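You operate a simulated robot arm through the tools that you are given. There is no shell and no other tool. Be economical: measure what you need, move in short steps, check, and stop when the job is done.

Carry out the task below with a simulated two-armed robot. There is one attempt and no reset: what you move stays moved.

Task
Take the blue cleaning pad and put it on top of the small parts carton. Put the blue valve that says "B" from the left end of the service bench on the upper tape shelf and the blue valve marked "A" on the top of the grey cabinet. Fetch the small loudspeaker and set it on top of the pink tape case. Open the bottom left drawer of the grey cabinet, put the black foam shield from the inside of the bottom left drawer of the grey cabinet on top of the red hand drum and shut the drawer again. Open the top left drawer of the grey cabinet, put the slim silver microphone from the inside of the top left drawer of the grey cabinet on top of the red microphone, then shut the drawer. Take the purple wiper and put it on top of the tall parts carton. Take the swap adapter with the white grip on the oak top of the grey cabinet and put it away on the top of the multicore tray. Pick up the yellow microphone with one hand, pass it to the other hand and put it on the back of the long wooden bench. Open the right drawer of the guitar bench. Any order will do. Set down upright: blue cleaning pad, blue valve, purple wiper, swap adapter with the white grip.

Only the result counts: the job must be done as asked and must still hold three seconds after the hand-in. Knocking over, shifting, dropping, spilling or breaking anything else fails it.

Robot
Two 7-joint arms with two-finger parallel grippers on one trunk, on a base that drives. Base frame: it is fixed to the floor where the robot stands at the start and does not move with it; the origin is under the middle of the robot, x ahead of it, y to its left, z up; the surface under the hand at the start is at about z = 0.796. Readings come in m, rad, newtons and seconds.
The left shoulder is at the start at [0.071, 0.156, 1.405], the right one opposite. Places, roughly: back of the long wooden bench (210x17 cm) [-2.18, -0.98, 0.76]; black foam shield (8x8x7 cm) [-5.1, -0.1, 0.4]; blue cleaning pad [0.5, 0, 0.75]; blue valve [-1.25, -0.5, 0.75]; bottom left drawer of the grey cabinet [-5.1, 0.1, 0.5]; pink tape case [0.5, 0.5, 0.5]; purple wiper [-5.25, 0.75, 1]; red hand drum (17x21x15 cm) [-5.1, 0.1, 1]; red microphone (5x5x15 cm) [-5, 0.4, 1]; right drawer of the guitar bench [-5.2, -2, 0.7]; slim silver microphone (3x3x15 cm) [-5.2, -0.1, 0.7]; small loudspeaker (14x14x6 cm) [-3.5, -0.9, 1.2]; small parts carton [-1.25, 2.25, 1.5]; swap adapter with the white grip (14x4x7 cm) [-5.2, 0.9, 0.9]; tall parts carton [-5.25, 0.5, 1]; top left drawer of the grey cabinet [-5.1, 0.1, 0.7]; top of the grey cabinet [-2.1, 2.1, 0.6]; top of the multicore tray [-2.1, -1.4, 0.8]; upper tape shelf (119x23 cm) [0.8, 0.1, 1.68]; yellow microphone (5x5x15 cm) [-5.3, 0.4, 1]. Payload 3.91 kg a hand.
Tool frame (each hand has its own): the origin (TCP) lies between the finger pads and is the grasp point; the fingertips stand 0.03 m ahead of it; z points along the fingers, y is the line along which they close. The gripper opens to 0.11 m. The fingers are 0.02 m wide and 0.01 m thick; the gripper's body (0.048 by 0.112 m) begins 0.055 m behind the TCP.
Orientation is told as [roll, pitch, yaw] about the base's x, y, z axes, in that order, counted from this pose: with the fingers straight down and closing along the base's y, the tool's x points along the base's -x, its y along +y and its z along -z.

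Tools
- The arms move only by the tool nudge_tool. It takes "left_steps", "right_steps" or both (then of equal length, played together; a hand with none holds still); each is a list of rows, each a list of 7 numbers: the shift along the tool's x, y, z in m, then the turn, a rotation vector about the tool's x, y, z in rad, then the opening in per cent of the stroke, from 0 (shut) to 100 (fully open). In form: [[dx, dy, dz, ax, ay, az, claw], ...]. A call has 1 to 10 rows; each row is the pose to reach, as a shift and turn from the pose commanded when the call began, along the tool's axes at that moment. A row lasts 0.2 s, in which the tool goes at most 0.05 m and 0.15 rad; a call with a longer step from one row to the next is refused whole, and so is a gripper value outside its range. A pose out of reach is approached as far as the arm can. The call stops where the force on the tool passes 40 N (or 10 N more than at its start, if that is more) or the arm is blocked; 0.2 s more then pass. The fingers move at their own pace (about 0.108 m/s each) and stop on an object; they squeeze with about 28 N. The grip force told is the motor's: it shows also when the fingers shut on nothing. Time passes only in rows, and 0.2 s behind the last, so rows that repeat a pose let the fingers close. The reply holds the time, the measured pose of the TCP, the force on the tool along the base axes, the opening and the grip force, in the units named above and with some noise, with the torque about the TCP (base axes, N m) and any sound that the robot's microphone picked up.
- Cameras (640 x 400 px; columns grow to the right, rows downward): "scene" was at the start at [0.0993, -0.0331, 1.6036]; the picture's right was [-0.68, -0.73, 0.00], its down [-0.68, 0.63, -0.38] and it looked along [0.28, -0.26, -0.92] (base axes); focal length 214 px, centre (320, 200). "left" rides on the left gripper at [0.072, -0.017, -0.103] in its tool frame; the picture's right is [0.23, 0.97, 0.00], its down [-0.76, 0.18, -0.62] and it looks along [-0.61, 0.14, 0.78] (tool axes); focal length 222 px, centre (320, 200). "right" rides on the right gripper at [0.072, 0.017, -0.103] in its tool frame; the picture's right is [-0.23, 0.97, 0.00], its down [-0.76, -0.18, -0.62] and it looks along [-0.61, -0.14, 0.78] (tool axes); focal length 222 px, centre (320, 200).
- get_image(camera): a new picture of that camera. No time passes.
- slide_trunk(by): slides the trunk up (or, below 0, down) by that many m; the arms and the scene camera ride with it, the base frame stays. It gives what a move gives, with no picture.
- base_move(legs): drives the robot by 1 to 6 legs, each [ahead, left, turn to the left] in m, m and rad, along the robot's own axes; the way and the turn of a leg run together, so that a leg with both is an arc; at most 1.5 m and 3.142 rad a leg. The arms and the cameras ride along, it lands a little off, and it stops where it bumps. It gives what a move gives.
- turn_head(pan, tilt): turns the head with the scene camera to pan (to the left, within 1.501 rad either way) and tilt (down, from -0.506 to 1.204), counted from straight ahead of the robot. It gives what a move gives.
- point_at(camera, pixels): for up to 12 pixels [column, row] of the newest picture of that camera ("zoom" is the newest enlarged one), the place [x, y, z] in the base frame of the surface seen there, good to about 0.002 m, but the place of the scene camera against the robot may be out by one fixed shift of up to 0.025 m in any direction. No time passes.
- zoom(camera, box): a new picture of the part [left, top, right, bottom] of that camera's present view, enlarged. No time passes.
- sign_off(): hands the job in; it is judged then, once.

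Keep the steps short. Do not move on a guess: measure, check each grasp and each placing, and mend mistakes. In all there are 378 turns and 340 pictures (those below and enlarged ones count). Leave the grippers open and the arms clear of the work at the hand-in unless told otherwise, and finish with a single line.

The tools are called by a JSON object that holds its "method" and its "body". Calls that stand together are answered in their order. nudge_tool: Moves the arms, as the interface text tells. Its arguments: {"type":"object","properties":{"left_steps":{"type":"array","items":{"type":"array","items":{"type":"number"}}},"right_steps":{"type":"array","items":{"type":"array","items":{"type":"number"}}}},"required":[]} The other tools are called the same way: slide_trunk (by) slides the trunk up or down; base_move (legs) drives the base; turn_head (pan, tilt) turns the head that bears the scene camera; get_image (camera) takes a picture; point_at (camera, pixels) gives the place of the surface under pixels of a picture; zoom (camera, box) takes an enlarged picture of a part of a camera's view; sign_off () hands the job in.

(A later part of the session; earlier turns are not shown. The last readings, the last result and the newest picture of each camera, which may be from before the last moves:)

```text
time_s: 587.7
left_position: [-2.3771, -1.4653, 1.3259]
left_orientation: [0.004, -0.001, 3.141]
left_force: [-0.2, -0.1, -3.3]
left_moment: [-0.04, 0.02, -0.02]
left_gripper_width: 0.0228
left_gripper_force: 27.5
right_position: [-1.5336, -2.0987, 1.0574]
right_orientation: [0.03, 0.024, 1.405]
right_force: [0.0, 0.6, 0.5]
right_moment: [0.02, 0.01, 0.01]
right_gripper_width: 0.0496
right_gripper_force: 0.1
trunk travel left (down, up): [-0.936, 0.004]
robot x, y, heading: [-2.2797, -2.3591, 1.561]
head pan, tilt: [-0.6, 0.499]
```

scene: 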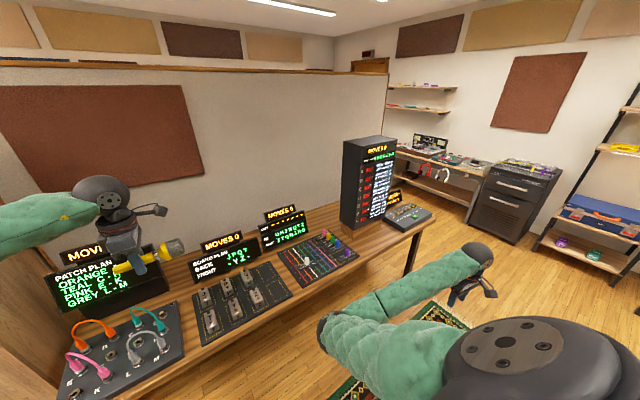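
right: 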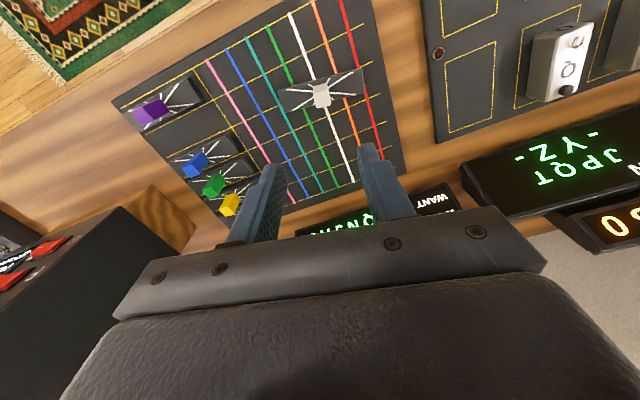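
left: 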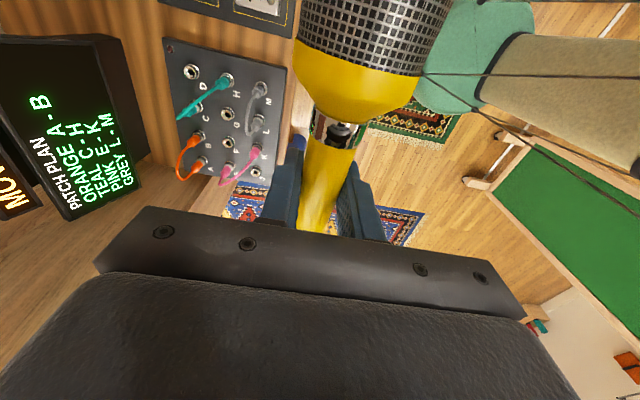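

{"method": "base_move", "body": {"legs": [[0.42, 0, 0]]}}

{"method": "get_image", "body": {"camera": "left"}}

{"method": "turn_head", "body": {"pan": 0.1, "tilt": 0.65}}

{"method": "get_image", "body": {"camera": "scene"}}

```text
time_s: 590.3
left_position: [-2.3712, -1.0573, 1.3279]
left_orientation: [0.001, -0.001, 3.139]
left_force: [0.0, -0.3, -2.1]
left_moment: [-0.01, 0.04, 0.01]
left_gripper_width: 0.0228
left_gripper_force: 28.0
right_position: [-1.5297, -1.6874, 1.0589]
right_orientation: [0.026, 0.021, 1.405]
right_force: [0.0, -0.3, -0.1]
right_moment: [0.01, 0.0, 0.01]
right_gripper_width: 0.0494
right_gripper_force: 0.2
trunk travel left (down, up): [-0.936, 0.004]
robot x, y, heading: [-2.2763, -1.945, 1.56]
head pan, tilt: [-0.6, 0.499]
```

```text
95 pictures are left
```

left: 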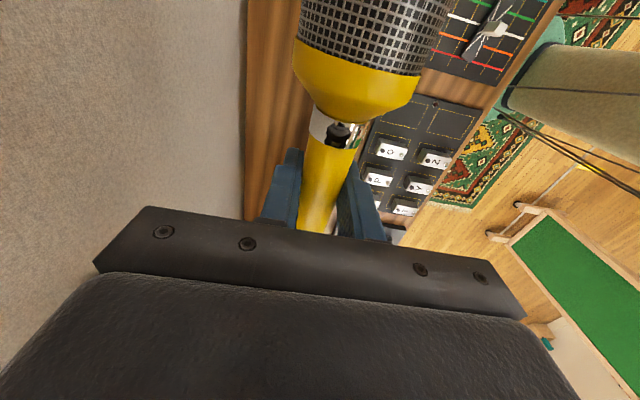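

```text
time_s: 591.4
left_position: [-2.3715, -1.0569, 1.3276]
left_orientation: [0.0, -0.001, 3.14]
left_force: [0.4, 0.3, -1.8]
left_moment: [-0.02, 0.05, -0.01]
left_gripper_width: 0.0231
left_gripper_force: 28.3
right_position: [-1.5296, -1.6884, 1.0581]
right_orientation: [0.027, 0.021, 1.406]
right_force: [0.1, 0.3, 0.5]
right_moment: [-0.04, 0.0, -0.02]
right_gripper_width: 0.0495
right_gripper_force: 0.1
trunk travel left (down, up): [-0.936, 0.004]
robot x, y, heading: [-2.2752, -1.9468, 1.561]
head pan, tilt: [0.099, 0.649]
```

```text
94 pictures are left
```

scene: 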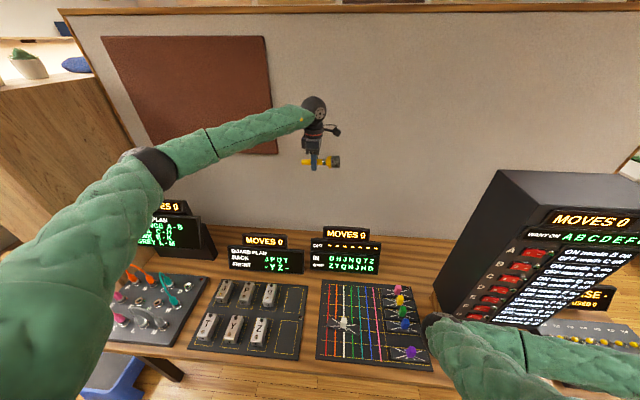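

{"method": "point_at", "body": {"camera": "scene", "pixels": [[150, 160], [230, 145], [315, 110], [265, 240], [345, 232], [265, 233], [175, 205], [390, 225], [300, 240], [305, 250]]}}

```text
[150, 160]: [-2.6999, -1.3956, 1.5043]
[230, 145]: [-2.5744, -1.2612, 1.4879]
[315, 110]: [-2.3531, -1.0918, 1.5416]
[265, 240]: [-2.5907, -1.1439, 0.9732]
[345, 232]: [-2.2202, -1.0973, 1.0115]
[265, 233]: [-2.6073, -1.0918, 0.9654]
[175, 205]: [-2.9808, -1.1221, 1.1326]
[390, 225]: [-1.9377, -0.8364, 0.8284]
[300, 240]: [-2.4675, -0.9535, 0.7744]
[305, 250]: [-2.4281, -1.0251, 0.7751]
```

I choose a freer spot right of the third screen, TCP≈(-1.97,-0.99). Retract the right hand more, back off a bit and shift right.

{"method": "nudge_tool", "body": {"right_steps": [[0.04, -0.01, 0, 0, 0, 0, 45], [0.08, -0.02, 0, 0, 0, 0, 45], [0.12, -0.04, 0, 0, 0, 0, 45], [0.16, -0.06, 0, 0, 0, 0, 45], [0.2, -0.08, 0, 0, 0, 0, 45]]}}

{"method": "base_move", "body": {"legs": [[-0.15, 0, 0], [0, -0.38, 0]]}}

{"method": "turn_head", "body": {"pan": -0.3, "tilt": 0.7}}

{"method": "get_image", "body": {"camera": "scene"}}

```text
time_s: 592.5
left_position: [-2.3709, -1.0584, 1.3283]
left_orientation: [0.0, -0.003, 3.141]
left_force: [-0.7, 0.7, -2.8]
left_moment: [0.0, 0.05, 0.0]
left_gripper_width: 0.0232
left_gripper_force: 27.9
right_position: [-1.4815, -1.8981, 1.0589]
right_orientation: [0.028, 0.023, 1.406]
right_force: [-0.4, 0.1, 0.4]
right_moment: [-0.01, 0.03, 0.04]
right_gripper_width: 0.0495
right_gripper_force: 0.1
trunk travel left (down, up): [-0.936, 0.004]
robot x, y, heading: [-2.2755, -1.9431, 1.562]
head pan, tilt: [0.099, 0.649]
```

```text
time_s: 596.0
left_position: [-1.9835, -1.209, 1.327]
left_orientation: [-0.001, -0.002, 3.135]
left_force: [-0.4, 0.1, -2.0]
left_moment: [0.01, 0.03, 0.0]
left_gripper_width: 0.023
left_gripper_force: 28.6
right_position: [-1.0959, -2.0536, 1.0613]
right_orientation: [0.026, 0.022, 1.402]
right_force: [-0.3, -0.3, 0.3]
right_moment: [-0.05, -0.01, 0.02]
right_gripper_width: 0.0492
right_gripper_force: 0.1
trunk travel left (down, up): [-0.936, 0.004]
robot x, y, heading: [-1.8898, -2.0959, 1.556]
head pan, tilt: [0.099, 0.649]
```

```text
time_s: 596.8
left_position: [-1.9823, -1.209, 1.3278]
left_orientation: [0.002, -0.001, 3.138]
left_force: [-0.1, 0.7, -2.7]
left_moment: [-0.01, 0.05, 0.02]
left_gripper_width: 0.0232
left_gripper_force: 28.0
right_position: [-1.0954, -2.0524, 1.0606]
right_orientation: [0.027, 0.026, 1.401]
right_force: [0.0, -0.1, -0.2]
right_moment: [-0.01, 0.01, 0.02]
right_gripper_width: 0.0494
right_gripper_force: 0.1
trunk travel left (down, up): [-0.936, 0.004]
robot x, y, heading: [-1.8886, -2.0994, 1.559]
head pan, tilt: [-0.3, 0.7]
```

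```text
93 pictures are left
```

scene: 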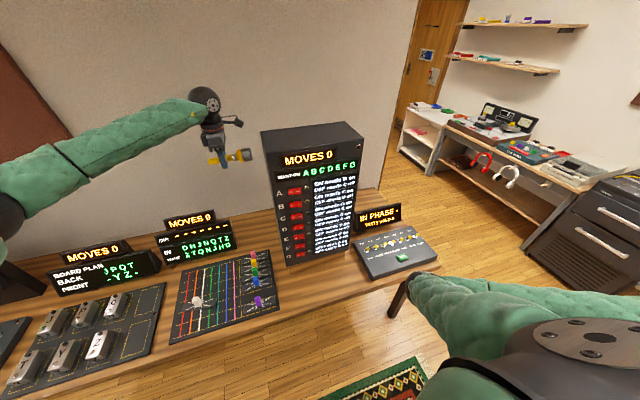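

{"method": "point_at", "body": {"camera": "scene", "pixels": [[234, 240], [216, 215], [248, 225], [262, 220], [266, 170], [282, 130], [250, 215], [258, 240]]}}

{"method": "base_move", "body": {"legs": [[0.2, -0.02, 0.01]]}}

{"method": "get_image", "body": {"camera": "left"}}

```text
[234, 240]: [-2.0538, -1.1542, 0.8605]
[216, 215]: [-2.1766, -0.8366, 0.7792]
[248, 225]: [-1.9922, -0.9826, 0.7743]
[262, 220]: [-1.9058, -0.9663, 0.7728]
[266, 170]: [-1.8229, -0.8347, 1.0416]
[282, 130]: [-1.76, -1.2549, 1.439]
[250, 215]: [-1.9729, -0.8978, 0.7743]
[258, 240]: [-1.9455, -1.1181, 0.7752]
```

```text
time_s: 598.4
left_position: [-1.965, -1.018, 1.3284]
left_orientation: [0.0, -0.002, -3.139]
left_force: [0.9, -0.1, -2.7]
left_moment: [-0.02, 0.04, -0.01]
left_gripper_width: 0.0229
left_gripper_force: 27.6
right_position: [-1.074, -1.8576, 1.0621]
right_orientation: [0.027, 0.023, 1.409]
right_force: [-0.3, 0.2, 0.8]
right_moment: [0.03, -0.03, 0.01]
right_gripper_width: 0.0494
right_gripper_force: 0.1
trunk travel left (down, up): [-0.936, 0.004]
robot x, y, heading: [-1.8666, -1.9049, 1.569]
head pan, tilt: [-0.3, 0.7]
```

```text
92 pictures are left
```

left: 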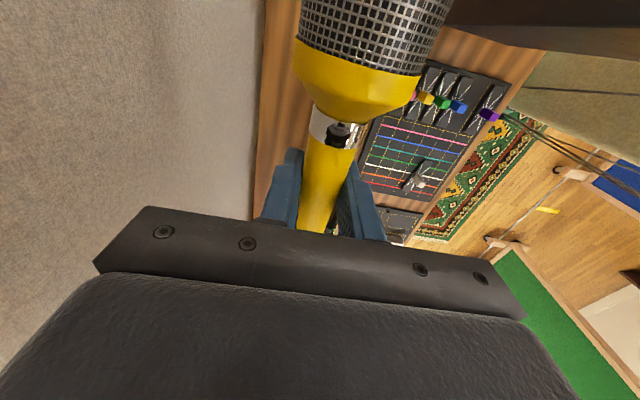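

Lower the trunk 0.22, then lower the left hand with the arm.

{"method": "base_move", "body": {"legs": [[0.025, 0, 0]]}}

{"method": "slide_trunk", "body": {"by": -0.22}}

{"method": "nudge_tool", "body": {"left_steps": [[0, 0, 0.04, 0, 0, 0, 15], [0, 0, 0.08, 0, 0, 0, 15], [0, 0, 0.12, 0, 0, 0, 15], [0, 0, 0.16, 0, 0, 0, 15], [0, 0, 0.2, 0, 0, 0, 15]]}}

{"method": "get_image", "body": {"camera": "scene"}}

{"method": "get_image", "body": {"camera": "left"}}

```text
time_s: 599.2
left_position: [-1.9656, -0.9965, 1.3316]
left_orientation: [-0.004, -0.002, -3.14]
left_force: [0.7, -1.2, -2.4]
left_moment: [0.02, 0.07, 0.0]
left_gripper_width: 0.0234
left_gripper_force: 27.8
right_position: [-1.0734, -1.8347, 1.0612]
right_orientation: [0.028, 0.02, 1.409]
right_force: [-0.1, -0.4, 0.4]
right_moment: [0.05, -0.02, 0.0]
right_gripper_width: 0.0497
right_gripper_force: 0.0
trunk travel left (down, up): [-0.936, 0.004]
robot x, y, heading: [-1.8654, -1.8792, 1.565]
head pan, tilt: [-0.3, 0.7]
```

```text
time_s: 601.5
left_position: [-1.9739, -1.0043, 1.1304]
left_orientation: [-0.011, 0.01, 3.14]
left_force: [0.4, -0.1, -1.9]
left_moment: [0.03, 0.04, 0.02]
left_gripper_width: 0.0232
left_gripper_force: 27.7
right_position: [-1.0735, -1.8359, 0.874]
right_orientation: [0.006, -0.018, 1.397]
right_force: [-0.2, 0.7, -0.3]
right_moment: [-0.01, 0.02, -0.03]
right_gripper_width: 0.0494
right_gripper_force: 0.0
trunk travel left (down, up): [-0.716, 0.224]
robot x, y, heading: [-1.8666, -1.8798, 1.568]
head pan, tilt: [-0.3, 0.7]
```

```text
time_s: 602.9
left_position: [-1.9688, -1.0014, 0.918]
left_orientation: [-0.007, 0.008, 3.135]
left_force: [-0.7, 0.5, -4.5]
left_moment: [0.0, 0.07, 0.0]
left_gripper_width: 0.0232
left_gripper_force: 27.9
right_position: [-1.073, -1.8389, 0.8667]
right_orientation: [0.005, -0.03, 1.388]
right_force: [0.4, -0.1, 0.3]
right_moment: [0.02, -0.04, -0.02]
right_gripper_width: 0.0496
right_gripper_force: 0.0
trunk travel left (down, up): [-0.716, 0.224]
robot x, y, heading: [-1.8659, -1.8888, 1.56]
head pan, tilt: [-0.3, 0.7]
stopped in row 5 (left hand): the arm was blocked; the commanded pose is now the measured one
```

```text
91 pictures are left
```

scene: 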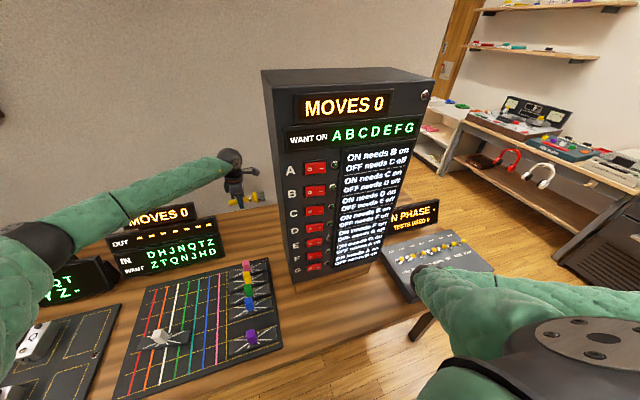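

```text
90 pictures are left
```

left: 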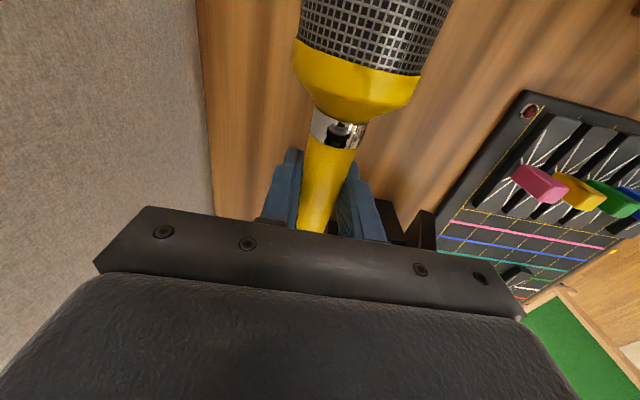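

The readings suggest something (right elbow) is pressing on the bench. Raise the trunk and look.

{"method": "slide_trunk", "body": {"by": 0.1}}

{"method": "turn_head", "body": {"pan": -0.8, "tilt": 0.8}}

{"method": "get_image", "body": {"camera": "scene"}}

```text
time_s: 604.3
left_position: [-1.962, -0.9925, 1.0078]
left_orientation: [-0.001, -0.01, -3.14]
left_force: [-0.3, -0.3, -2.3]
left_moment: [0.02, 0.03, 0.01]
left_gripper_width: 0.0233
left_gripper_force: 27.9
right_position: [-1.0603, -1.8255, 0.9436]
right_orientation: [0.022, -0.005, 1.398]
right_force: [-0.4, -0.2, 0.1]
right_moment: [0.04, -0.02, 0.02]
right_gripper_width: 0.0497
right_gripper_force: 0.0
trunk travel left (down, up): [-0.816, 0.124]
robot x, y, heading: [-1.8674, -1.8799, 1.564]
head pan, tilt: [-0.3, 0.7]
```

```text
time_s: 605.2
left_position: [-1.9589, -0.9904, 1.0077]
left_orientation: [-0.001, -0.012, -3.141]
left_force: [-1.2, -0.5, -3.8]
left_moment: [-0.02, 0.04, 0.04]
left_gripper_width: 0.0233
left_gripper_force: 28.1
right_position: [-1.0586, -1.8242, 0.9427]
right_orientation: [0.024, -0.005, 1.398]
right_force: [0.2, 0.4, 0.4]
right_moment: [0.01, 0.02, 0.0]
right_gripper_width: 0.0496
right_gripper_force: 0.0
trunk travel left (down, up): [-0.816, 0.124]
robot x, y, heading: [-1.8691, -1.8829, 1.563]
head pan, tilt: [-0.799, 0.799]
```

```text
89 pictures are left
```

scene: 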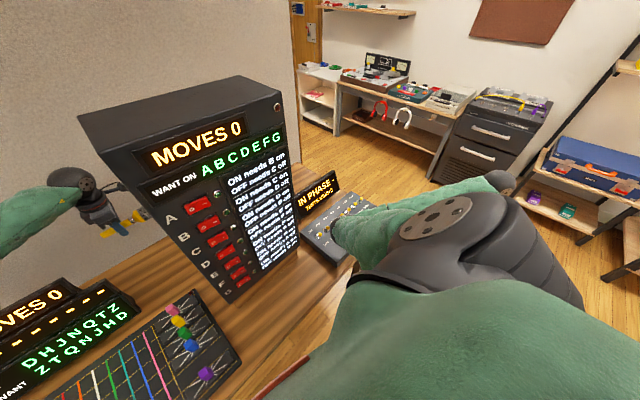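

{"method": "point_at", "body": {"camera": "scene", "pixels": [[342, 228], [350, 245], [380, 215], [325, 240], [320, 220], [470, 190]]}}

{"method": "zoom", "body": {"camera": "scene", "box": [270, 160, 410, 280]}}

```text
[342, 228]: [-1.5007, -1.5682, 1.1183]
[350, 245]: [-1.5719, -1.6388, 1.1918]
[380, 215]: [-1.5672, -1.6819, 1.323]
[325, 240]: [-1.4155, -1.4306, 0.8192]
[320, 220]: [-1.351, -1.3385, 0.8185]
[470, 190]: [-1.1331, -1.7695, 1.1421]
```

```text
3.33 times, centred on (340, 220) of scene
```

zoom: 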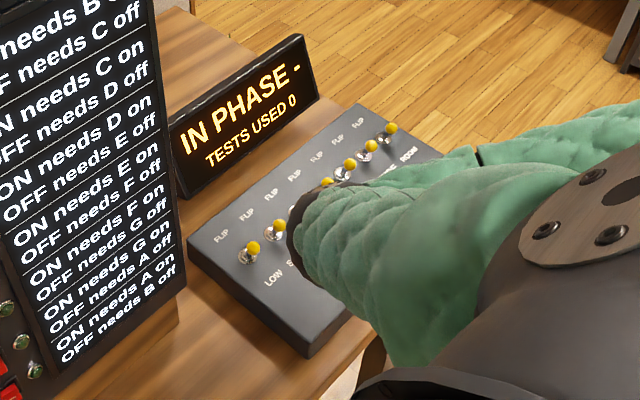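

No contact at this trunk height; the chest likely met the bench edge. Keep the trunk here and lower with the arm only.

{"method": "nudge_tool", "body": {"left_steps": [[0, 0, 0.03, 0, 0, 0, 15], [0, 0, 0.06, 0, 0, 0, 15], [0, 0, 0.09, 0, 0, 0, 15], [0, 0, 0.12, 0, 0, 0, 15], [0, 0, 0.15, 0, 0, 0, 15]]}}

{"method": "turn_head", "body": {"pan": 0.1, "tilt": 0.7}}

{"method": "get_image", "body": {"camera": "scene"}}

```text
time_s: 606.4
left_position: [-1.961, -0.989, 0.8574]
left_orientation: [-0.002, -0.011, -3.14]
left_force: [-0.1, -1.1, -2.7]
left_moment: [0.02, 0.1, 0.03]
left_gripper_width: 0.0232
left_gripper_force: 28.2
right_position: [-1.0597, -1.8255, 0.9418]
right_orientation: [0.026, -0.005, 1.398]
right_force: [-0.3, 0.3, 0.1]
right_moment: [0.0, -0.03, -0.02]
right_gripper_width: 0.0495
right_gripper_force: 0.0
trunk travel left (down, up): [-0.816, 0.124]
robot x, y, heading: [-1.866, -1.8843, 1.566]
head pan, tilt: [-0.799, 0.799]
```

```text
time_s: 607.6
left_position: [-1.9617, -0.9901, 0.8571]
left_orientation: [-0.002, -0.011, -3.139]
left_force: [0.5, -0.6, -3.5]
left_moment: [0.01, 0.07, 0.0]
left_gripper_width: 0.023
left_gripper_force: 27.8
right_position: [-1.0588, -1.825, 0.9431]
right_orientation: [0.024, -0.003, 1.399]
right_force: [0.3, -0.3, -0.5]
right_moment: [-0.02, -0.04, 0.0]
right_gripper_width: 0.0496
right_gripper_force: 0.2
trunk travel left (down, up): [-0.816, 0.124]
robot x, y, heading: [-1.868, -1.8817, 1.562]
head pan, tilt: [0.099, 0.7]
```

```text
87 pictures are left
```

scene: 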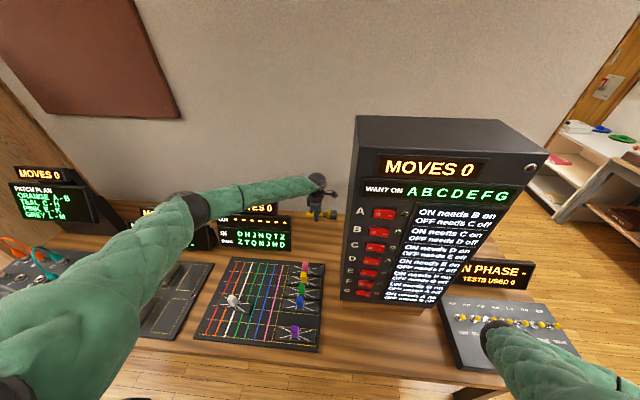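

{"method": "point_at", "body": {"camera": "scene", "pixels": [[250, 195], [250, 203], [275, 200], [225, 205], [185, 210], [320, 185], [265, 210], [330, 216]]}}

{"method": "zoom", "body": {"camera": "scene", "box": [180, 160, 360, 270]}}

```text
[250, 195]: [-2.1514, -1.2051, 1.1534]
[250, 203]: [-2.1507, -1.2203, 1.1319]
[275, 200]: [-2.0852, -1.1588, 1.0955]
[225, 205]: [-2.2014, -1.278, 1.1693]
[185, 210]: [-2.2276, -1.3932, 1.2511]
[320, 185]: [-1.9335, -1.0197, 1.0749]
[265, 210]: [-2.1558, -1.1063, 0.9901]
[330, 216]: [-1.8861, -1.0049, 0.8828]
```

```text
3.56 times, centred on (270, 215) of scene
```

zoom: 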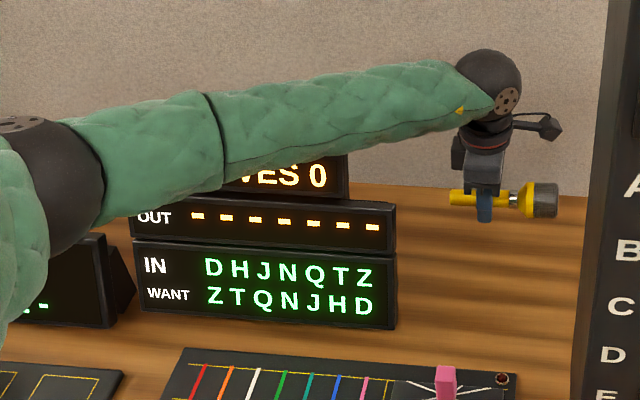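

The forearm clears the screen. Lower the last 6 cm gently.

{"method": "nudge_tool", "body": {"left_steps": [[0, 0, 0.025, 0, 0, 0, 15], [0, 0, 0.045, 0, 0, 0, 15], [0, 0, 0.055, 0, 0, 0, 15], [0, 0, 0.06, 0, 0, 0, 15]]}}

{"method": "get_image", "body": {"camera": "left"}}

```text
time_s: 608.6
left_position: [-1.9626, -0.9897, 0.7988]
left_orientation: [-0.003, -0.01, -3.139]
left_force: [0.0, 0.2, -1.9]
left_moment: [-0.01, 0.08, -0.02]
left_gripper_width: 0.0232
left_gripper_force: 27.6
right_position: [-1.0587, -1.8269, 0.9416]
right_orientation: [0.024, -0.004, 1.398]
right_force: [-0.4, -0.5, 0.1]
right_moment: [0.03, 0.0, 0.01]
right_gripper_width: 0.0496
right_gripper_force: 0.0
trunk travel left (down, up): [-0.816, 0.124]
robot x, y, heading: [-1.8673, -1.8855, 1.564]
head pan, tilt: [0.099, 0.7]
```

```text
85 pictures are left
```

left: 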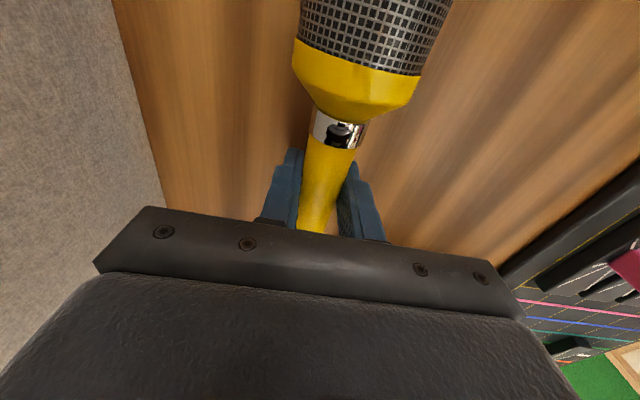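

{"method": "point_at", "body": {"camera": "left", "pixels": [[220, 150], [440, 180], [130, 60], [160, 200], [320, 190], [370, 40]]}}

```text
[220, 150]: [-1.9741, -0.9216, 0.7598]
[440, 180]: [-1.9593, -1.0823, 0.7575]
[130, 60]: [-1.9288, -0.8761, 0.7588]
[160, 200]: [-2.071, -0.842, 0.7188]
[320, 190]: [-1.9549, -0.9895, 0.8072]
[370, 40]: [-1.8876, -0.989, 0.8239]
```

{"method": "nudge_tool", "body": {"left_steps": [[0, 0, 0.005, 0, 0, 0, 15], [0, 0, 0.009, 0, 0, 0, 15], [0, 0, 0.009, 0, 0, 0, 28], [0, 0, 0.009, 0, 0, 0, 32], [0, 0, 0.009, 0, 0, 0, 32], [0, 0, 0.009, 0, 0, 0, 32]]}}

{"method": "get_image", "body": {"camera": "left"}}

```text
time_s: 610.0
left_position: [-1.9606, -0.9903, 0.7928]
left_orientation: [-0.006, -0.012, -3.139]
left_force: [0.3, 0.3, -0.3]
left_moment: [-0.02, 0.02, 0.0]
left_gripper_width: 0.0351
left_gripper_force: 0.0
right_position: [-1.058, -1.8289, 0.9413]
right_orientation: [0.027, -0.006, 1.398]
right_force: [0.0, -0.6, 1.1]
right_moment: [-0.03, 0.02, -0.01]
right_gripper_width: 0.0494
right_gripper_force: 0.0
trunk travel left (down, up): [-0.816, 0.124]
robot x, y, heading: [-1.8624, -1.8828, 1.57]
head pan, tilt: [0.099, 0.7]
```

```text
84 pictures are left
```

left: 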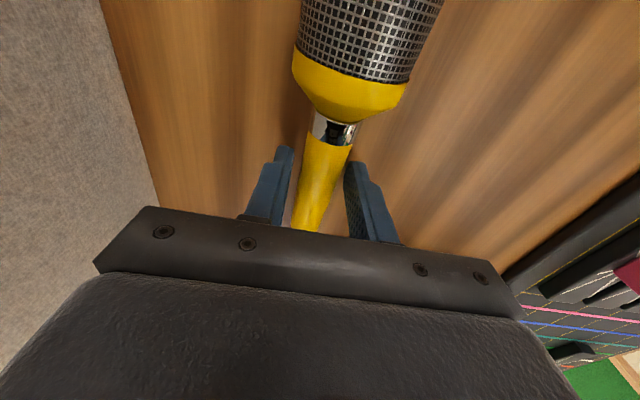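

The mic has settled. Open a bit more and lift away.

{"method": "nudge_tool", "body": {"left_steps": [[0, 0, 0, 0, 0, 0, 45], [0, 0, 0, 0, 0, 0, 50], [0, 0, -0.03, 0, 0, 0, 50], [0, 0, -0.07, 0, 0, 0, 50], [0, 0, -0.11, 0, 0, 0, 50], [0, 0, -0.15, 0, 0, 0, 50], [0, 0, -0.19, 0, 0, 0, 50], [0, 0, -0.23, 0, 0, 0, 50]]}}

{"method": "get_image", "body": {"camera": "left"}}

```text
time_s: 611.8
left_position: [-1.9615, -0.995, 1.0188]
left_orientation: [0.002, -0.01, -3.14]
left_force: [0.0, 0.2, 0.1]
left_moment: [-0.03, -0.03, 0.0]
left_gripper_width: 0.0551
left_gripper_force: 0.1
right_position: [-1.0593, -1.8257, 0.9431]
right_orientation: [0.025, -0.005, 1.396]
right_force: [0.3, 0.2, 0.3]
right_moment: [0.03, -0.02, 0.0]
right_gripper_width: 0.0496
right_gripper_force: 0.0
trunk travel left (down, up): [-0.816, 0.124]
robot x, y, heading: [-1.87, -1.8841, 1.563]
head pan, tilt: [0.099, 0.7]
```

```text
83 pictures are left
```

left: 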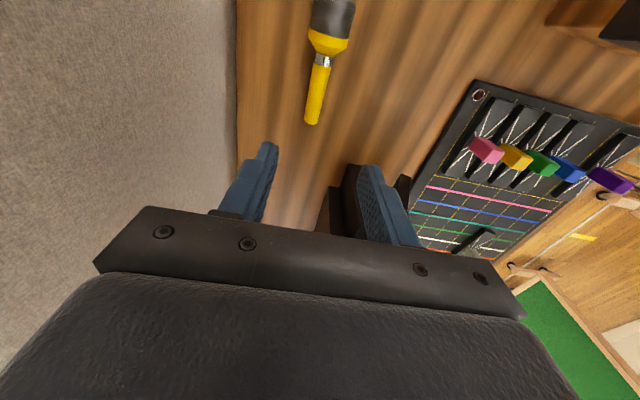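

{"method": "point_at", "body": {"camera": "left", "pixels": [[313, 118], [318, 75], [330, 15], [325, 42]]}}

{"method": "slide_trunk", "body": {"by": 0.12}}

{"method": "base_move", "body": {"legs": [[-0.4, 0, 0]]}}

{"method": "turn_head", "body": {"pan": -0.1, "tilt": 0.5}}

{"method": "get_image", "body": {"camera": "scene"}}

```text
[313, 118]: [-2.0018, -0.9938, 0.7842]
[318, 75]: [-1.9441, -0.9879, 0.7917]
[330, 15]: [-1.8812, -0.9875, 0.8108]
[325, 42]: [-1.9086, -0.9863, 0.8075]
```

```text
time_s: 613.3
left_position: [-1.9609, -0.995, 1.1383]
left_orientation: [-0.002, -0.012, -3.139]
left_force: [-0.2, -0.5, -1.2]
left_moment: [0.04, 0.01, 0.0]
left_gripper_width: 0.0549
left_gripper_force: 0.1
right_position: [-1.0601, -1.8257, 1.0628]
right_orientation: [0.025, -0.004, 1.397]
right_force: [-0.1, -0.6, 0.3]
right_moment: [-0.02, -0.01, 0.0]
right_gripper_width: 0.0497
right_gripper_force: 0.0
trunk travel left (down, up): [-0.936, 0.004]
robot x, y, heading: [-1.869, -1.8856, 1.562]
head pan, tilt: [0.099, 0.7]
```

```text
time_s: 615.8
left_position: [-1.9602, -1.3954, 1.1383]
left_orientation: [0.0, -0.01, 3.138]
left_force: [0.4, 0.8, -0.5]
left_moment: [-0.02, 0.01, -0.02]
left_gripper_width: 0.0551
left_gripper_force: 0.0
right_position: [-1.0637, -2.2327, 1.0621]
right_orientation: [0.025, -0.002, 1.393]
right_force: [0.4, -0.2, 0.6]
right_moment: [0.0, 0.0, 0.0]
right_gripper_width: 0.0494
right_gripper_force: 0.1
trunk travel left (down, up): [-0.936, 0.004]
robot x, y, heading: [-1.8676, -2.2835, 1.554]
head pan, tilt: [0.099, 0.7]
```

```text
time_s: 616.5
left_position: [-1.9588, -1.3967, 1.1388]
left_orientation: [-0.002, -0.011, 3.138]
left_force: [0.1, -0.3, 0.8]
left_moment: [-0.01, -0.02, 0.02]
left_gripper_width: 0.0547
left_gripper_force: 0.0
right_position: [-1.0628, -2.233, 1.0628]
right_orientation: [0.023, -0.005, 1.393]
right_force: [-0.3, 0.3, -0.7]
right_moment: [-0.01, 0.01, 0.0]
right_gripper_width: 0.0494
right_gripper_force: 0.0
trunk travel left (down, up): [-0.936, 0.004]
robot x, y, heading: [-1.8695, -2.2854, 1.558]
head pan, tilt: [-0.099, 0.499]
```

```text
82 pictures are left
```

scene: 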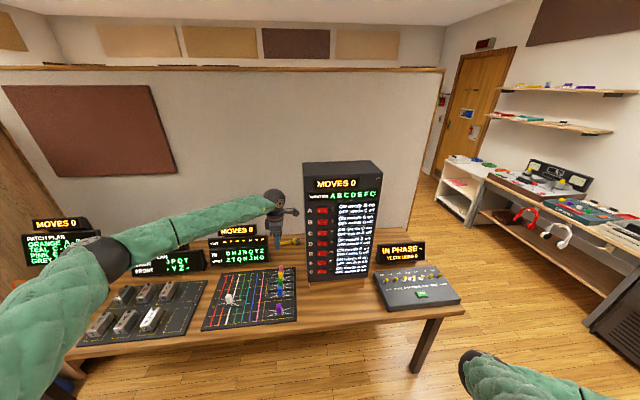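

The mic lies on the back strip. Now the loudspeaker on the bookshelf. Retract the left hand and drive around.

{"method": "nudge_tool", "body": {"left_steps": [[0, 0.04, 0, 0, 0, 0, 80], [0, 0.08, 0, 0, 0, 0, 80], [0, 0.12, 0, 0, 0, 0, 80], [0, 0.16, 0, 0, 0, 0, 80], [0, 0.2, 0, 0, 0, 0, 80]]}}

{"method": "base_move", "body": {"legs": [[-0.1, 0, 0.01], [0, 1.25, 0], [0, 1.25, 0]]}}

{"method": "turn_head", "body": {"pan": -1.0, "tilt": 0.4}}

{"method": "get_image", "body": {"camera": "scene"}}

```text
time_s: 617.7
left_position: [-1.9644, -1.5985, 1.1398]
left_orientation: [-0.001, -0.009, 3.138]
left_force: [0.9, -0.3, 0.5]
left_moment: [-0.01, 0.01, 0.02]
left_gripper_width: 0.0881
left_gripper_force: 0.0
right_position: [-1.0623, -2.2334, 1.0621]
right_orientation: [0.025, -0.006, 1.392]
right_force: [-0.8, -0.1, 0.7]
right_moment: [-0.06, -0.06, 0.01]
right_gripper_width: 0.0496
right_gripper_force: 0.0
trunk travel left (down, up): [-0.936, 0.004]
robot x, y, heading: [-1.8707, -2.2836, 1.558]
head pan, tilt: [-0.099, 0.499]
```

```text
time_s: 630.6
left_position: [-4.4175, -1.6973, 1.139]
left_orientation: [-0.002, -0.01, 3.113]
left_force: [-0.2, 0.6, 0.4]
left_moment: [-0.01, -0.01, -0.01]
left_gripper_width: 0.0878
left_gripper_force: 0.0
right_position: [-3.533, -2.3543, 1.0616]
right_orientation: [0.025, -0.005, 1.368]
right_force: [0.2, -0.5, -0.9]
right_moment: [0.02, -0.02, -0.02]
right_gripper_width: 0.0496
right_gripper_force: 0.1
trunk travel left (down, up): [-0.936, 0.004]
robot x, y, heading: [-4.344, -2.3881, 1.535]
head pan, tilt: [-0.099, 0.499]
```

```text
time_s: 631.8
left_position: [-4.4168, -1.695, 1.1377]
left_orientation: [-0.002, -0.01, 3.114]
left_force: [0.0, 0.6, 0.8]
left_moment: [-0.03, -0.02, 0.0]
left_gripper_width: 0.0881
left_gripper_force: 0.0
right_position: [-3.532, -2.3539, 1.061]
right_orientation: [0.024, -0.005, 1.368]
right_force: [-0.2, 0.5, 0.7]
right_moment: [-0.02, -0.03, -0.02]
right_gripper_width: 0.0496
right_gripper_force: 0.0
trunk travel left (down, up): [-0.936, 0.004]
robot x, y, heading: [-4.3379, -2.3857, 1.533]
head pan, tilt: [-1.0, 0.4]
```

```text
81 pictures are left
```

scene: 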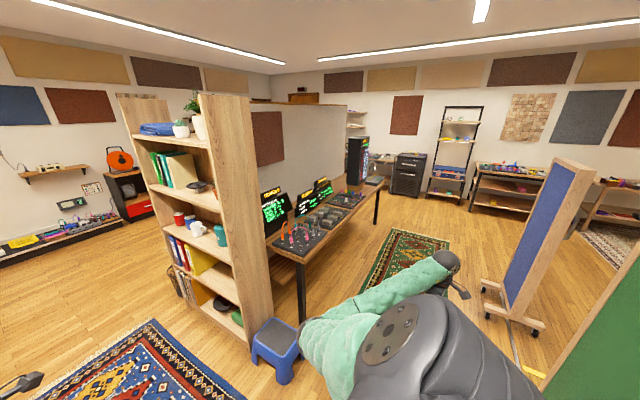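

{"method": "nudge_tool", "body": {"left_steps": [[0, 0.04, -0.02, 0, 0, 0, 80], [0, 0.08, -0.04, 0, 0, 0, 80], [0, 0.12, -0.06, 0, 0, 0, 80], [0, 0.16, -0.08, 0, 0, 0, 80], [0, 0.2, -0.1, 0, 0, 0, 80]]}}

{"method": "base_move", "body": {"legs": [[0, 0, -1.53]]}}

{"method": "turn_head", "body": {"pan": 0.6, "tilt": 0.4}}

{"method": "get_image", "body": {"camera": "scene"}}

```text
time_s: 633.0
left_position: [-4.4188, -1.8998, 1.2407]
left_orientation: [-0.002, -0.01, 3.113]
left_force: [-0.5, -0.1, 0.4]
left_moment: [0.0, 0.0, 0.02]
left_gripper_width: 0.0881
left_gripper_force: 0.0
right_position: [-3.5323, -2.3542, 1.0618]
right_orientation: [0.024, -0.006, 1.368]
right_force: [0.8, -0.6, 0.1]
right_moment: [0.01, 0.01, 0.0]
right_gripper_width: 0.0496
right_gripper_force: 0.0
trunk travel left (down, up): [-0.936, 0.004]
robot x, y, heading: [-4.3422, -2.3893, 1.534]
head pan, tilt: [-1.0, 0.4]
```

```text
time_s: 637.1
left_position: [-3.855, -2.297, 1.2401]
left_orientation: [-0.002, -0.01, 1.566]
left_force: [-0.5, 0.5, -0.2]
left_moment: [0.03, 0.05, -0.03]
left_gripper_width: 0.0882
left_gripper_force: 0.1
right_position: [-4.2885, -3.1955, 1.0619]
right_orientation: [0.024, -0.006, -0.179]
right_force: [0.2, 0.0, 0.3]
right_moment: [0.02, 0.0, -0.04]
right_gripper_width: 0.0497
right_gripper_force: 0.0
trunk travel left (down, up): [-0.936, 0.004]
robot x, y, heading: [-4.3412, -2.3855, -0.013]
head pan, tilt: [-1.0, 0.4]
```

```text
time_s: 638.8
left_position: [-3.8553, -2.2971, 1.2395]
left_orientation: [-0.002, -0.012, 1.567]
left_force: [0.6, 0.1, 0.6]
left_moment: [-0.03, 0.02, 0.01]
left_gripper_width: 0.0881
left_gripper_force: 0.1
right_position: [-4.2886, -3.1951, 1.0614]
right_orientation: [0.025, -0.004, -0.18]
right_force: [-0.4, 0.5, 0.5]
right_moment: [0.0, 0.0, 0.02]
right_gripper_width: 0.0493
right_gripper_force: 0.1
trunk travel left (down, up): [-0.936, 0.004]
robot x, y, heading: [-4.344, -2.3868, -0.011]
head pan, tilt: [0.6, 0.4]
```

```text
80 pictures are left
```

scene: 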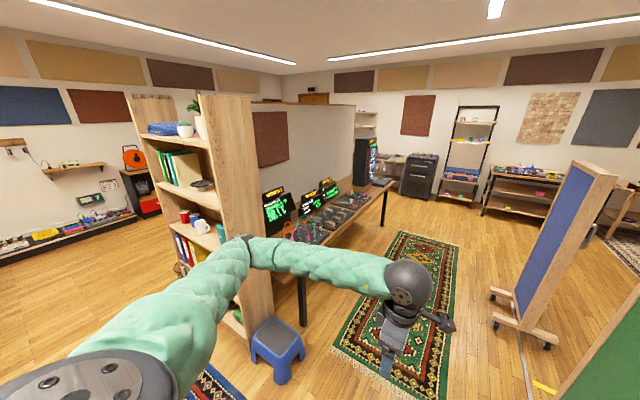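

{"method": "base_move", "body": {"legs": [[0, 0.8, 0.01]]}}

{"method": "base_move", "body": {"legs": [[0, 0.6, 0]]}}

{"method": "turn_head", "body": {"pan": 0.0, "tilt": 0.4}}

{"method": "get_image", "body": {"camera": "scene"}}

```text
time_s: 643.1
left_position: [-3.8499, -1.4889, 1.2394]
left_orientation: [-0.001, -0.01, 1.577]
left_force: [-0.3, 0.6, -0.8]
left_moment: [0.01, 0.01, 0.03]
left_gripper_width: 0.0879
left_gripper_force: 0.0
right_position: [-4.2765, -2.3907, 1.0612]
right_orientation: [0.025, -0.006, -0.169]
right_force: [-0.7, 0.4, 1.3]
right_moment: [0.01, -0.01, 0.03]
right_gripper_width: 0.0496
right_gripper_force: 0.1
trunk travel left (down, up): [-0.936, 0.004]
robot x, y, heading: [-4.3377, -1.5833, 0.003]
head pan, tilt: [0.6, 0.4]
```

```text
time_s: 646.5
left_position: [-3.8486, -0.8889, 1.241]
left_orientation: [-0.002, -0.012, 1.574]
left_force: [0.3, -0.3, 0.1]
left_moment: [0.0, 0.02, 0.01]
left_gripper_width: 0.088
left_gripper_force: 0.1
right_position: [-4.2753, -1.7897, 1.0612]
right_orientation: [0.025, -0.006, -0.171]
right_force: [0.4, -0.1, 0.0]
right_moment: [0.02, 0.02, -0.02]
right_gripper_width: 0.0493
right_gripper_force: 0.0
trunk travel left (down, up): [-0.936, 0.004]
robot x, y, heading: [-4.3358, -0.9829, -0.005]
head pan, tilt: [0.6, 0.4]
```

```text
time_s: 647.5
left_position: [-3.8474, -0.8903, 1.2398]
left_orientation: [-0.004, -0.009, 1.574]
left_force: [0.0, 0.6, -0.4]
left_moment: [0.02, 0.0, -0.02]
left_gripper_width: 0.0881
left_gripper_force: 0.1
right_position: [-4.2752, -1.7902, 1.0613]
right_orientation: [0.024, -0.005, -0.171]
right_force: [-0.4, -0.4, 0.2]
right_moment: [0.0, 0.0, -0.01]
right_gripper_width: 0.0495
right_gripper_force: 0.0
trunk travel left (down, up): [-0.936, 0.004]
robot x, y, heading: [-4.3318, -0.9843, -0.003]
head pan, tilt: [0.0, 0.4]
```

```text
79 pictures are left
```

scene: 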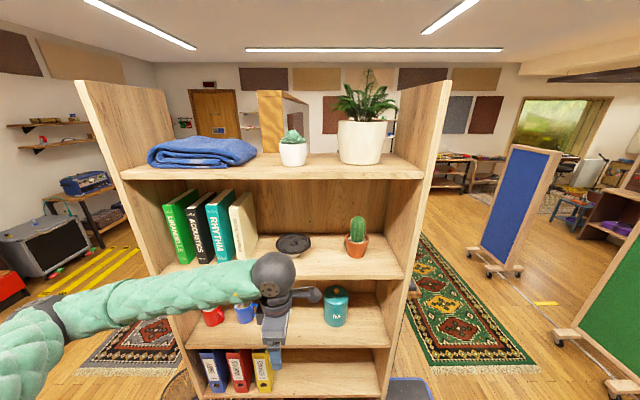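

{"method": "zoom", "body": {"camera": "scene", "box": [230, 190, 390, 290]}}

{"method": "point_at", "body": {"camera": "zoom", "pixels": [[255, 195], [255, 240], [185, 215], [325, 215], [255, 220], [255, 262], [250, 330], [120, 150], [500, 250], [250, 180], [450, 310]]}}

```text
4.00 times, centred on (310, 240) of scene
```

zoom: 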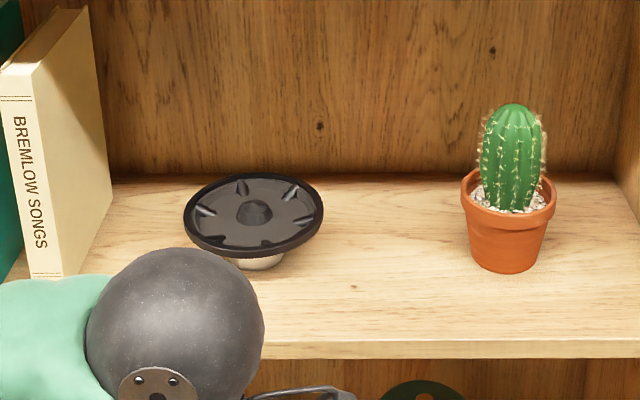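

```text
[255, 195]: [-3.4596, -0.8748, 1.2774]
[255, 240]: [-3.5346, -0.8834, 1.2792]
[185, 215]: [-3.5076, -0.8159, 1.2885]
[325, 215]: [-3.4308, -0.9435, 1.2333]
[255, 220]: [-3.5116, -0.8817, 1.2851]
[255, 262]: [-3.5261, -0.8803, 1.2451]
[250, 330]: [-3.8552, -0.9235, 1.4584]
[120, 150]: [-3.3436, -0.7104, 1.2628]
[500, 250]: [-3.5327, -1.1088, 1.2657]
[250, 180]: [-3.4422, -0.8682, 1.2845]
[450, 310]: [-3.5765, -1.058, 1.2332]
```

The speaker (rim at z≈1.27, Ø14 cm on a narrow base) lies on the shelf. I'll grip its rim edge with a forward-pointing hand closing vertically. Back off and rotate the left hand.

{"method": "base_move", "body": {"legs": [[-0.2, 0, 0]]}}

{"method": "nudge_tool", "body": {"left_steps": [[0, -0.02, 0.0, 0.15, 0, 0, 80], [0, -0.04, 0.0, 0.3, 0, 0, 80], [0, -0.06, 0.0, 0.45, 0, 0, 80], [0, -0.08, 0.0, 0.6, 0, 0, 80], [0, -0.1, 0.0, 0.75, 0, 0, 80], [0, -0.12, 0.0, 0.9, 0, 0, 80], [0, -0.14, 0.0, 1.05, 0, 0, 80], [0, -0.16, 0.0, 1.2, 0, 0, 80], [0, -0.18, 0.0, 1.35, 0, 0, 80], [0, -0.2, 0.0, 1.5, 0, 0, 80]]}}

{"method": "get_image", "body": {"camera": "left"}}

```text
time_s: 649.1
left_position: [-4.0538, -0.8876, 1.24]
left_orientation: [-0.002, -0.01, 1.577]
left_force: [0.6, -1.0, -0.1]
left_moment: [-0.05, 0.0, 0.04]
left_gripper_width: 0.0878
left_gripper_force: 0.0
right_position: [-4.4786, -1.7891, 1.061]
right_orientation: [0.025, -0.004, -0.169]
right_force: [0.3, -0.8, -1.2]
right_moment: [0.01, -0.01, 0.02]
right_gripper_width: 0.0499
right_gripper_force: 0.1
trunk travel left (down, up): [-0.936, 0.004]
robot x, y, heading: [-4.5392, -0.9824, 0.001]
head pan, tilt: [0.0, 0.4]
```

```text
time_s: 651.5
left_position: [-3.8843, -0.9493, 1.237]
left_orientation: [-1.416, -0.018, 1.613]
left_force: [0.1, 0.7, 0.1]
left_moment: [-0.04, 0.01, 0.01]
left_gripper_width: 0.0881
left_gripper_force: 0.1
left hand out of reach, approached as far as the arm can: row 8, 9, 10
right_position: [-4.4797, -1.7895, 1.0613]
right_orientation: [0.022, -0.004, -0.168]
right_force: [0.2, -0.3, 0.1]
right_moment: [-0.03, 0.0, 0.0]
right_gripper_width: 0.0496
right_gripper_force: 0.1
trunk travel left (down, up): [-0.936, 0.004]
robot x, y, heading: [-4.5368, -0.9824, -0.004]
head pan, tilt: [0.0, 0.4]
stopped in row 10 (left hand): the arm was blocked; the commanded pose is now the measured one
```

```text
77 pictures are left
```

left: 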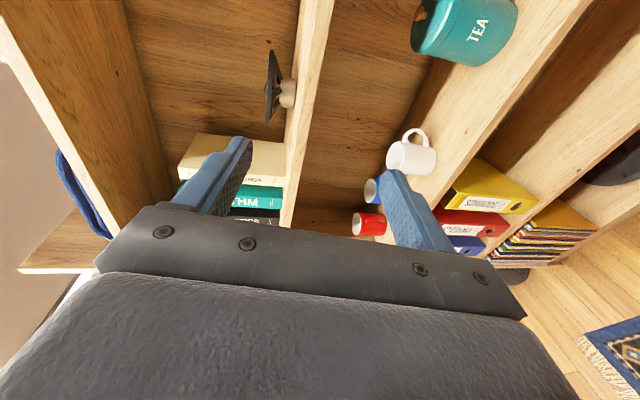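

{"method": "zoom", "body": {"camera": "left", "box": [230, 30, 340, 140]}}

{"method": "point_at", "body": {"camera": "zoom", "pixels": [[240, 130], [245, 250], [235, 330], [265, 220], [330, 230], [375, 230], [390, 300], [330, 200], [255, 160]]}}

```text
3.64 times, centred on (285, 85) of left
```

zoom: 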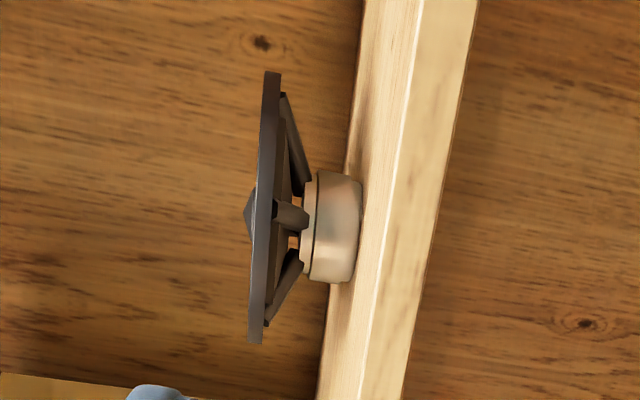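

```text
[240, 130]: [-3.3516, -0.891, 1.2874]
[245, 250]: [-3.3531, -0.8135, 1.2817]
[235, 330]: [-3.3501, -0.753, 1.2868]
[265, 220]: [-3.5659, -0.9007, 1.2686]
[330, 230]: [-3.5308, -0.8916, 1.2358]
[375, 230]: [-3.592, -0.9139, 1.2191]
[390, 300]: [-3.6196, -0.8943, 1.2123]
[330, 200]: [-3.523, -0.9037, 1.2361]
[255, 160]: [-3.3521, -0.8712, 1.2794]
```

Rim front edge x≈-3.568, z≈1.268. Bring the hand level and in front of it, between two spokes at y≈-0.88.

{"method": "nudge_tool", "body": {"left_steps": [[-0.0123, -0.0113, 0.032, 0.03, 0, 0, 50], [-0.0246, -0.0225, 0.064, 0.06, 0, 0, 50], [-0.0369, -0.0338, 0.096, 0.09, 0, 0, 50], [-0.0492, -0.045, 0.128, 0.12, 0, 0, 50], [-0.0615, -0.0563, 0.16, 0.155, 0, 0, 50], [-0.0615, -0.0563, 0.16, 0.155, 0, 0, 50]]}}

{"method": "get_image", "body": {"camera": "left"}}

```text
time_s: 652.9
left_position: [-3.7253, -0.9522, 1.3044]
left_orientation: [-1.536, -0.019, 1.67]
left_force: [-0.7, 0.3, 1.3]
left_moment: [0.02, -0.01, -0.02]
left_gripper_width: 0.055
left_gripper_force: 0.1
left hand out of reach, approached as far as the arm can: row 1, 2, 3, 4, 5, 6
right_position: [-4.477, -1.7887, 1.0625]
right_orientation: [0.024, -0.006, -0.168]
right_force: [-0.5, -1.0, -0.6]
right_moment: [-0.01, 0.03, -0.02]
right_gripper_width: 0.0495
right_gripper_force: 0.2
trunk travel left (down, up): [-0.936, 0.004]
robot x, y, heading: [-4.536, -0.9789, 0.001]
head pan, tilt: [0.0, 0.4]
```

```text
75 pictures are left
```

left: 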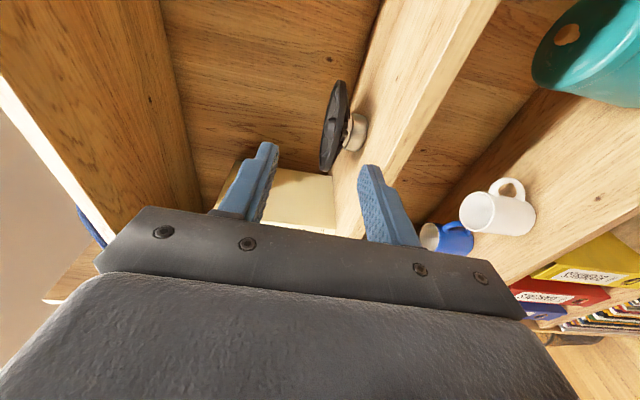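

The gripper body would touch the shelf if level, so I pitch the hand ~15° down and narrow the opening.

{"method": "nudge_tool", "body": {"left_steps": [[0, 0, 0, -0.075, 0, 0, 36], [0, 0, 0, -0.15, 0, 0, 36], [0, 0, 0, -0.225, 0, 0, 36], [0, 0, 0, -0.225, 0, 0, 36]]}}

{"method": "get_image", "body": {"camera": "left"}}

```text
time_s: 653.9
left_position: [-3.7286, -0.9511, 1.3059]
left_orientation: [-1.31, -0.017, 1.67]
left_force: [-0.7, -0.5, 0.4]
left_moment: [-0.02, 0.01, 0.03]
left_gripper_width: 0.0396
left_gripper_force: 0.1
right_position: [-4.4779, -1.7895, 1.0617]
right_orientation: [0.025, -0.006, -0.167]
right_force: [0.0, -0.3, -0.2]
right_moment: [-0.01, 0.04, 0.03]
right_gripper_width: 0.0496
right_gripper_force: 0.0
trunk travel left (down, up): [-0.936, 0.004]
robot x, y, heading: [-4.5365, -0.9821, -0.003]
head pan, tilt: [0.0, 0.4]
```

```text
74 pictures are left
```

left: 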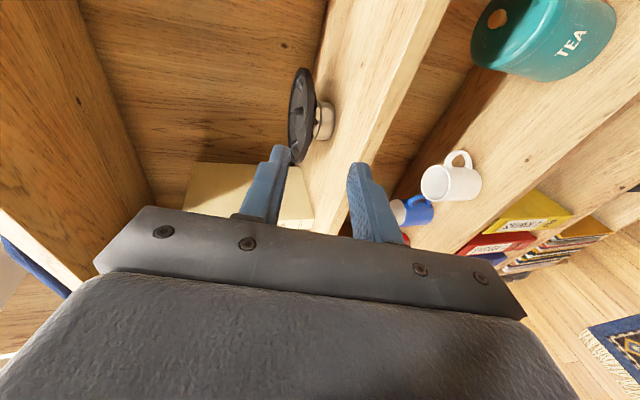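

{"method": "zoom", "body": {"camera": "left", "box": [250, 50, 370, 180]}}

{"method": "point_at", "body": {"camera": "zoom", "pixels": [[215, 100], [230, 180], [235, 250], [225, 320], [250, 130], [300, 200], [180, 200], [330, 180]]}}

```text
3.08 times, centred on (310, 115) of left
```

zoom: 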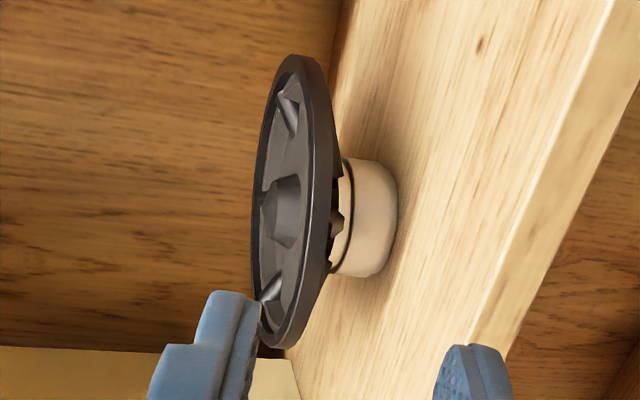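

```text
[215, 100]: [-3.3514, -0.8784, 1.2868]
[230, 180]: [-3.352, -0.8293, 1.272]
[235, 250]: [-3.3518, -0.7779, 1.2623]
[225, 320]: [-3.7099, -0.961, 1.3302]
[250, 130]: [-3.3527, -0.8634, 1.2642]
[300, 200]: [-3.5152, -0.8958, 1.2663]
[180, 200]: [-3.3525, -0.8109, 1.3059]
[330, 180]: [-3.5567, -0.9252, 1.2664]
```

{"method": "slide_trunk", "body": {"by": -0.034}}

{"method": "base_move", "body": {"legs": [[0.06, 0.069, 0]]}}

{"method": "get_image", "body": {"camera": "left"}}

```text
time_s: 654.7
left_position: [-3.7287, -0.9506, 1.2731]
left_orientation: [-1.312, -0.017, 1.672]
left_force: [0.3, 0.7, 0.3]
left_moment: [0.03, 0.03, -0.01]
left_gripper_width: 0.0397
left_gripper_force: 0.0
right_position: [-4.4776, -1.7898, 1.0269]
right_orientation: [0.024, -0.004, -0.167]
right_force: [0.4, 0.2, -0.1]
right_moment: [0.03, -0.01, 0.03]
right_gripper_width: 0.0496
right_gripper_force: 0.0
trunk travel left (down, up): [-0.902, 0.038]
robot x, y, heading: [-4.5378, -0.9818, -0.002]
head pan, tilt: [0.0, 0.4]
```

```text
time_s: 655.8
left_position: [-3.6684, -0.8836, 1.2712]
left_orientation: [-1.312, -0.017, 1.669]
left_force: [0.3, 0.3, -0.7]
left_moment: [-0.03, 0.0, -0.04]
left_gripper_width: 0.0393
left_gripper_force: 0.1
right_position: [-4.4189, -1.7221, 1.0269]
right_orientation: [0.025, -0.004, -0.168]
right_force: [-0.2, 1.0, 0.1]
right_moment: [-0.06, -0.01, 0.03]
right_gripper_width: 0.0492
right_gripper_force: 0.1
trunk travel left (down, up): [-0.902, 0.038]
robot x, y, heading: [-4.4809, -0.9144, -0.006]
head pan, tilt: [0.0, 0.4]
```

```text
72 pictures are left
```

left: 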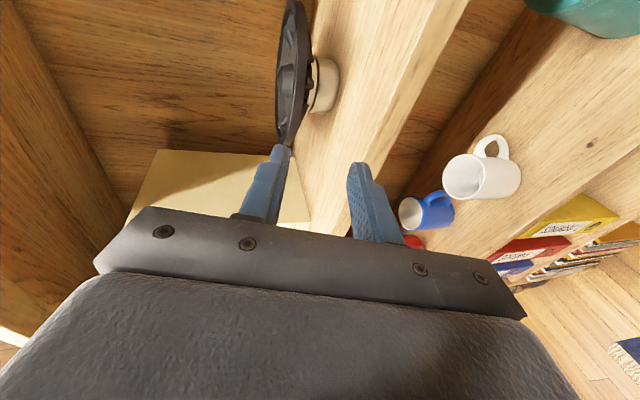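

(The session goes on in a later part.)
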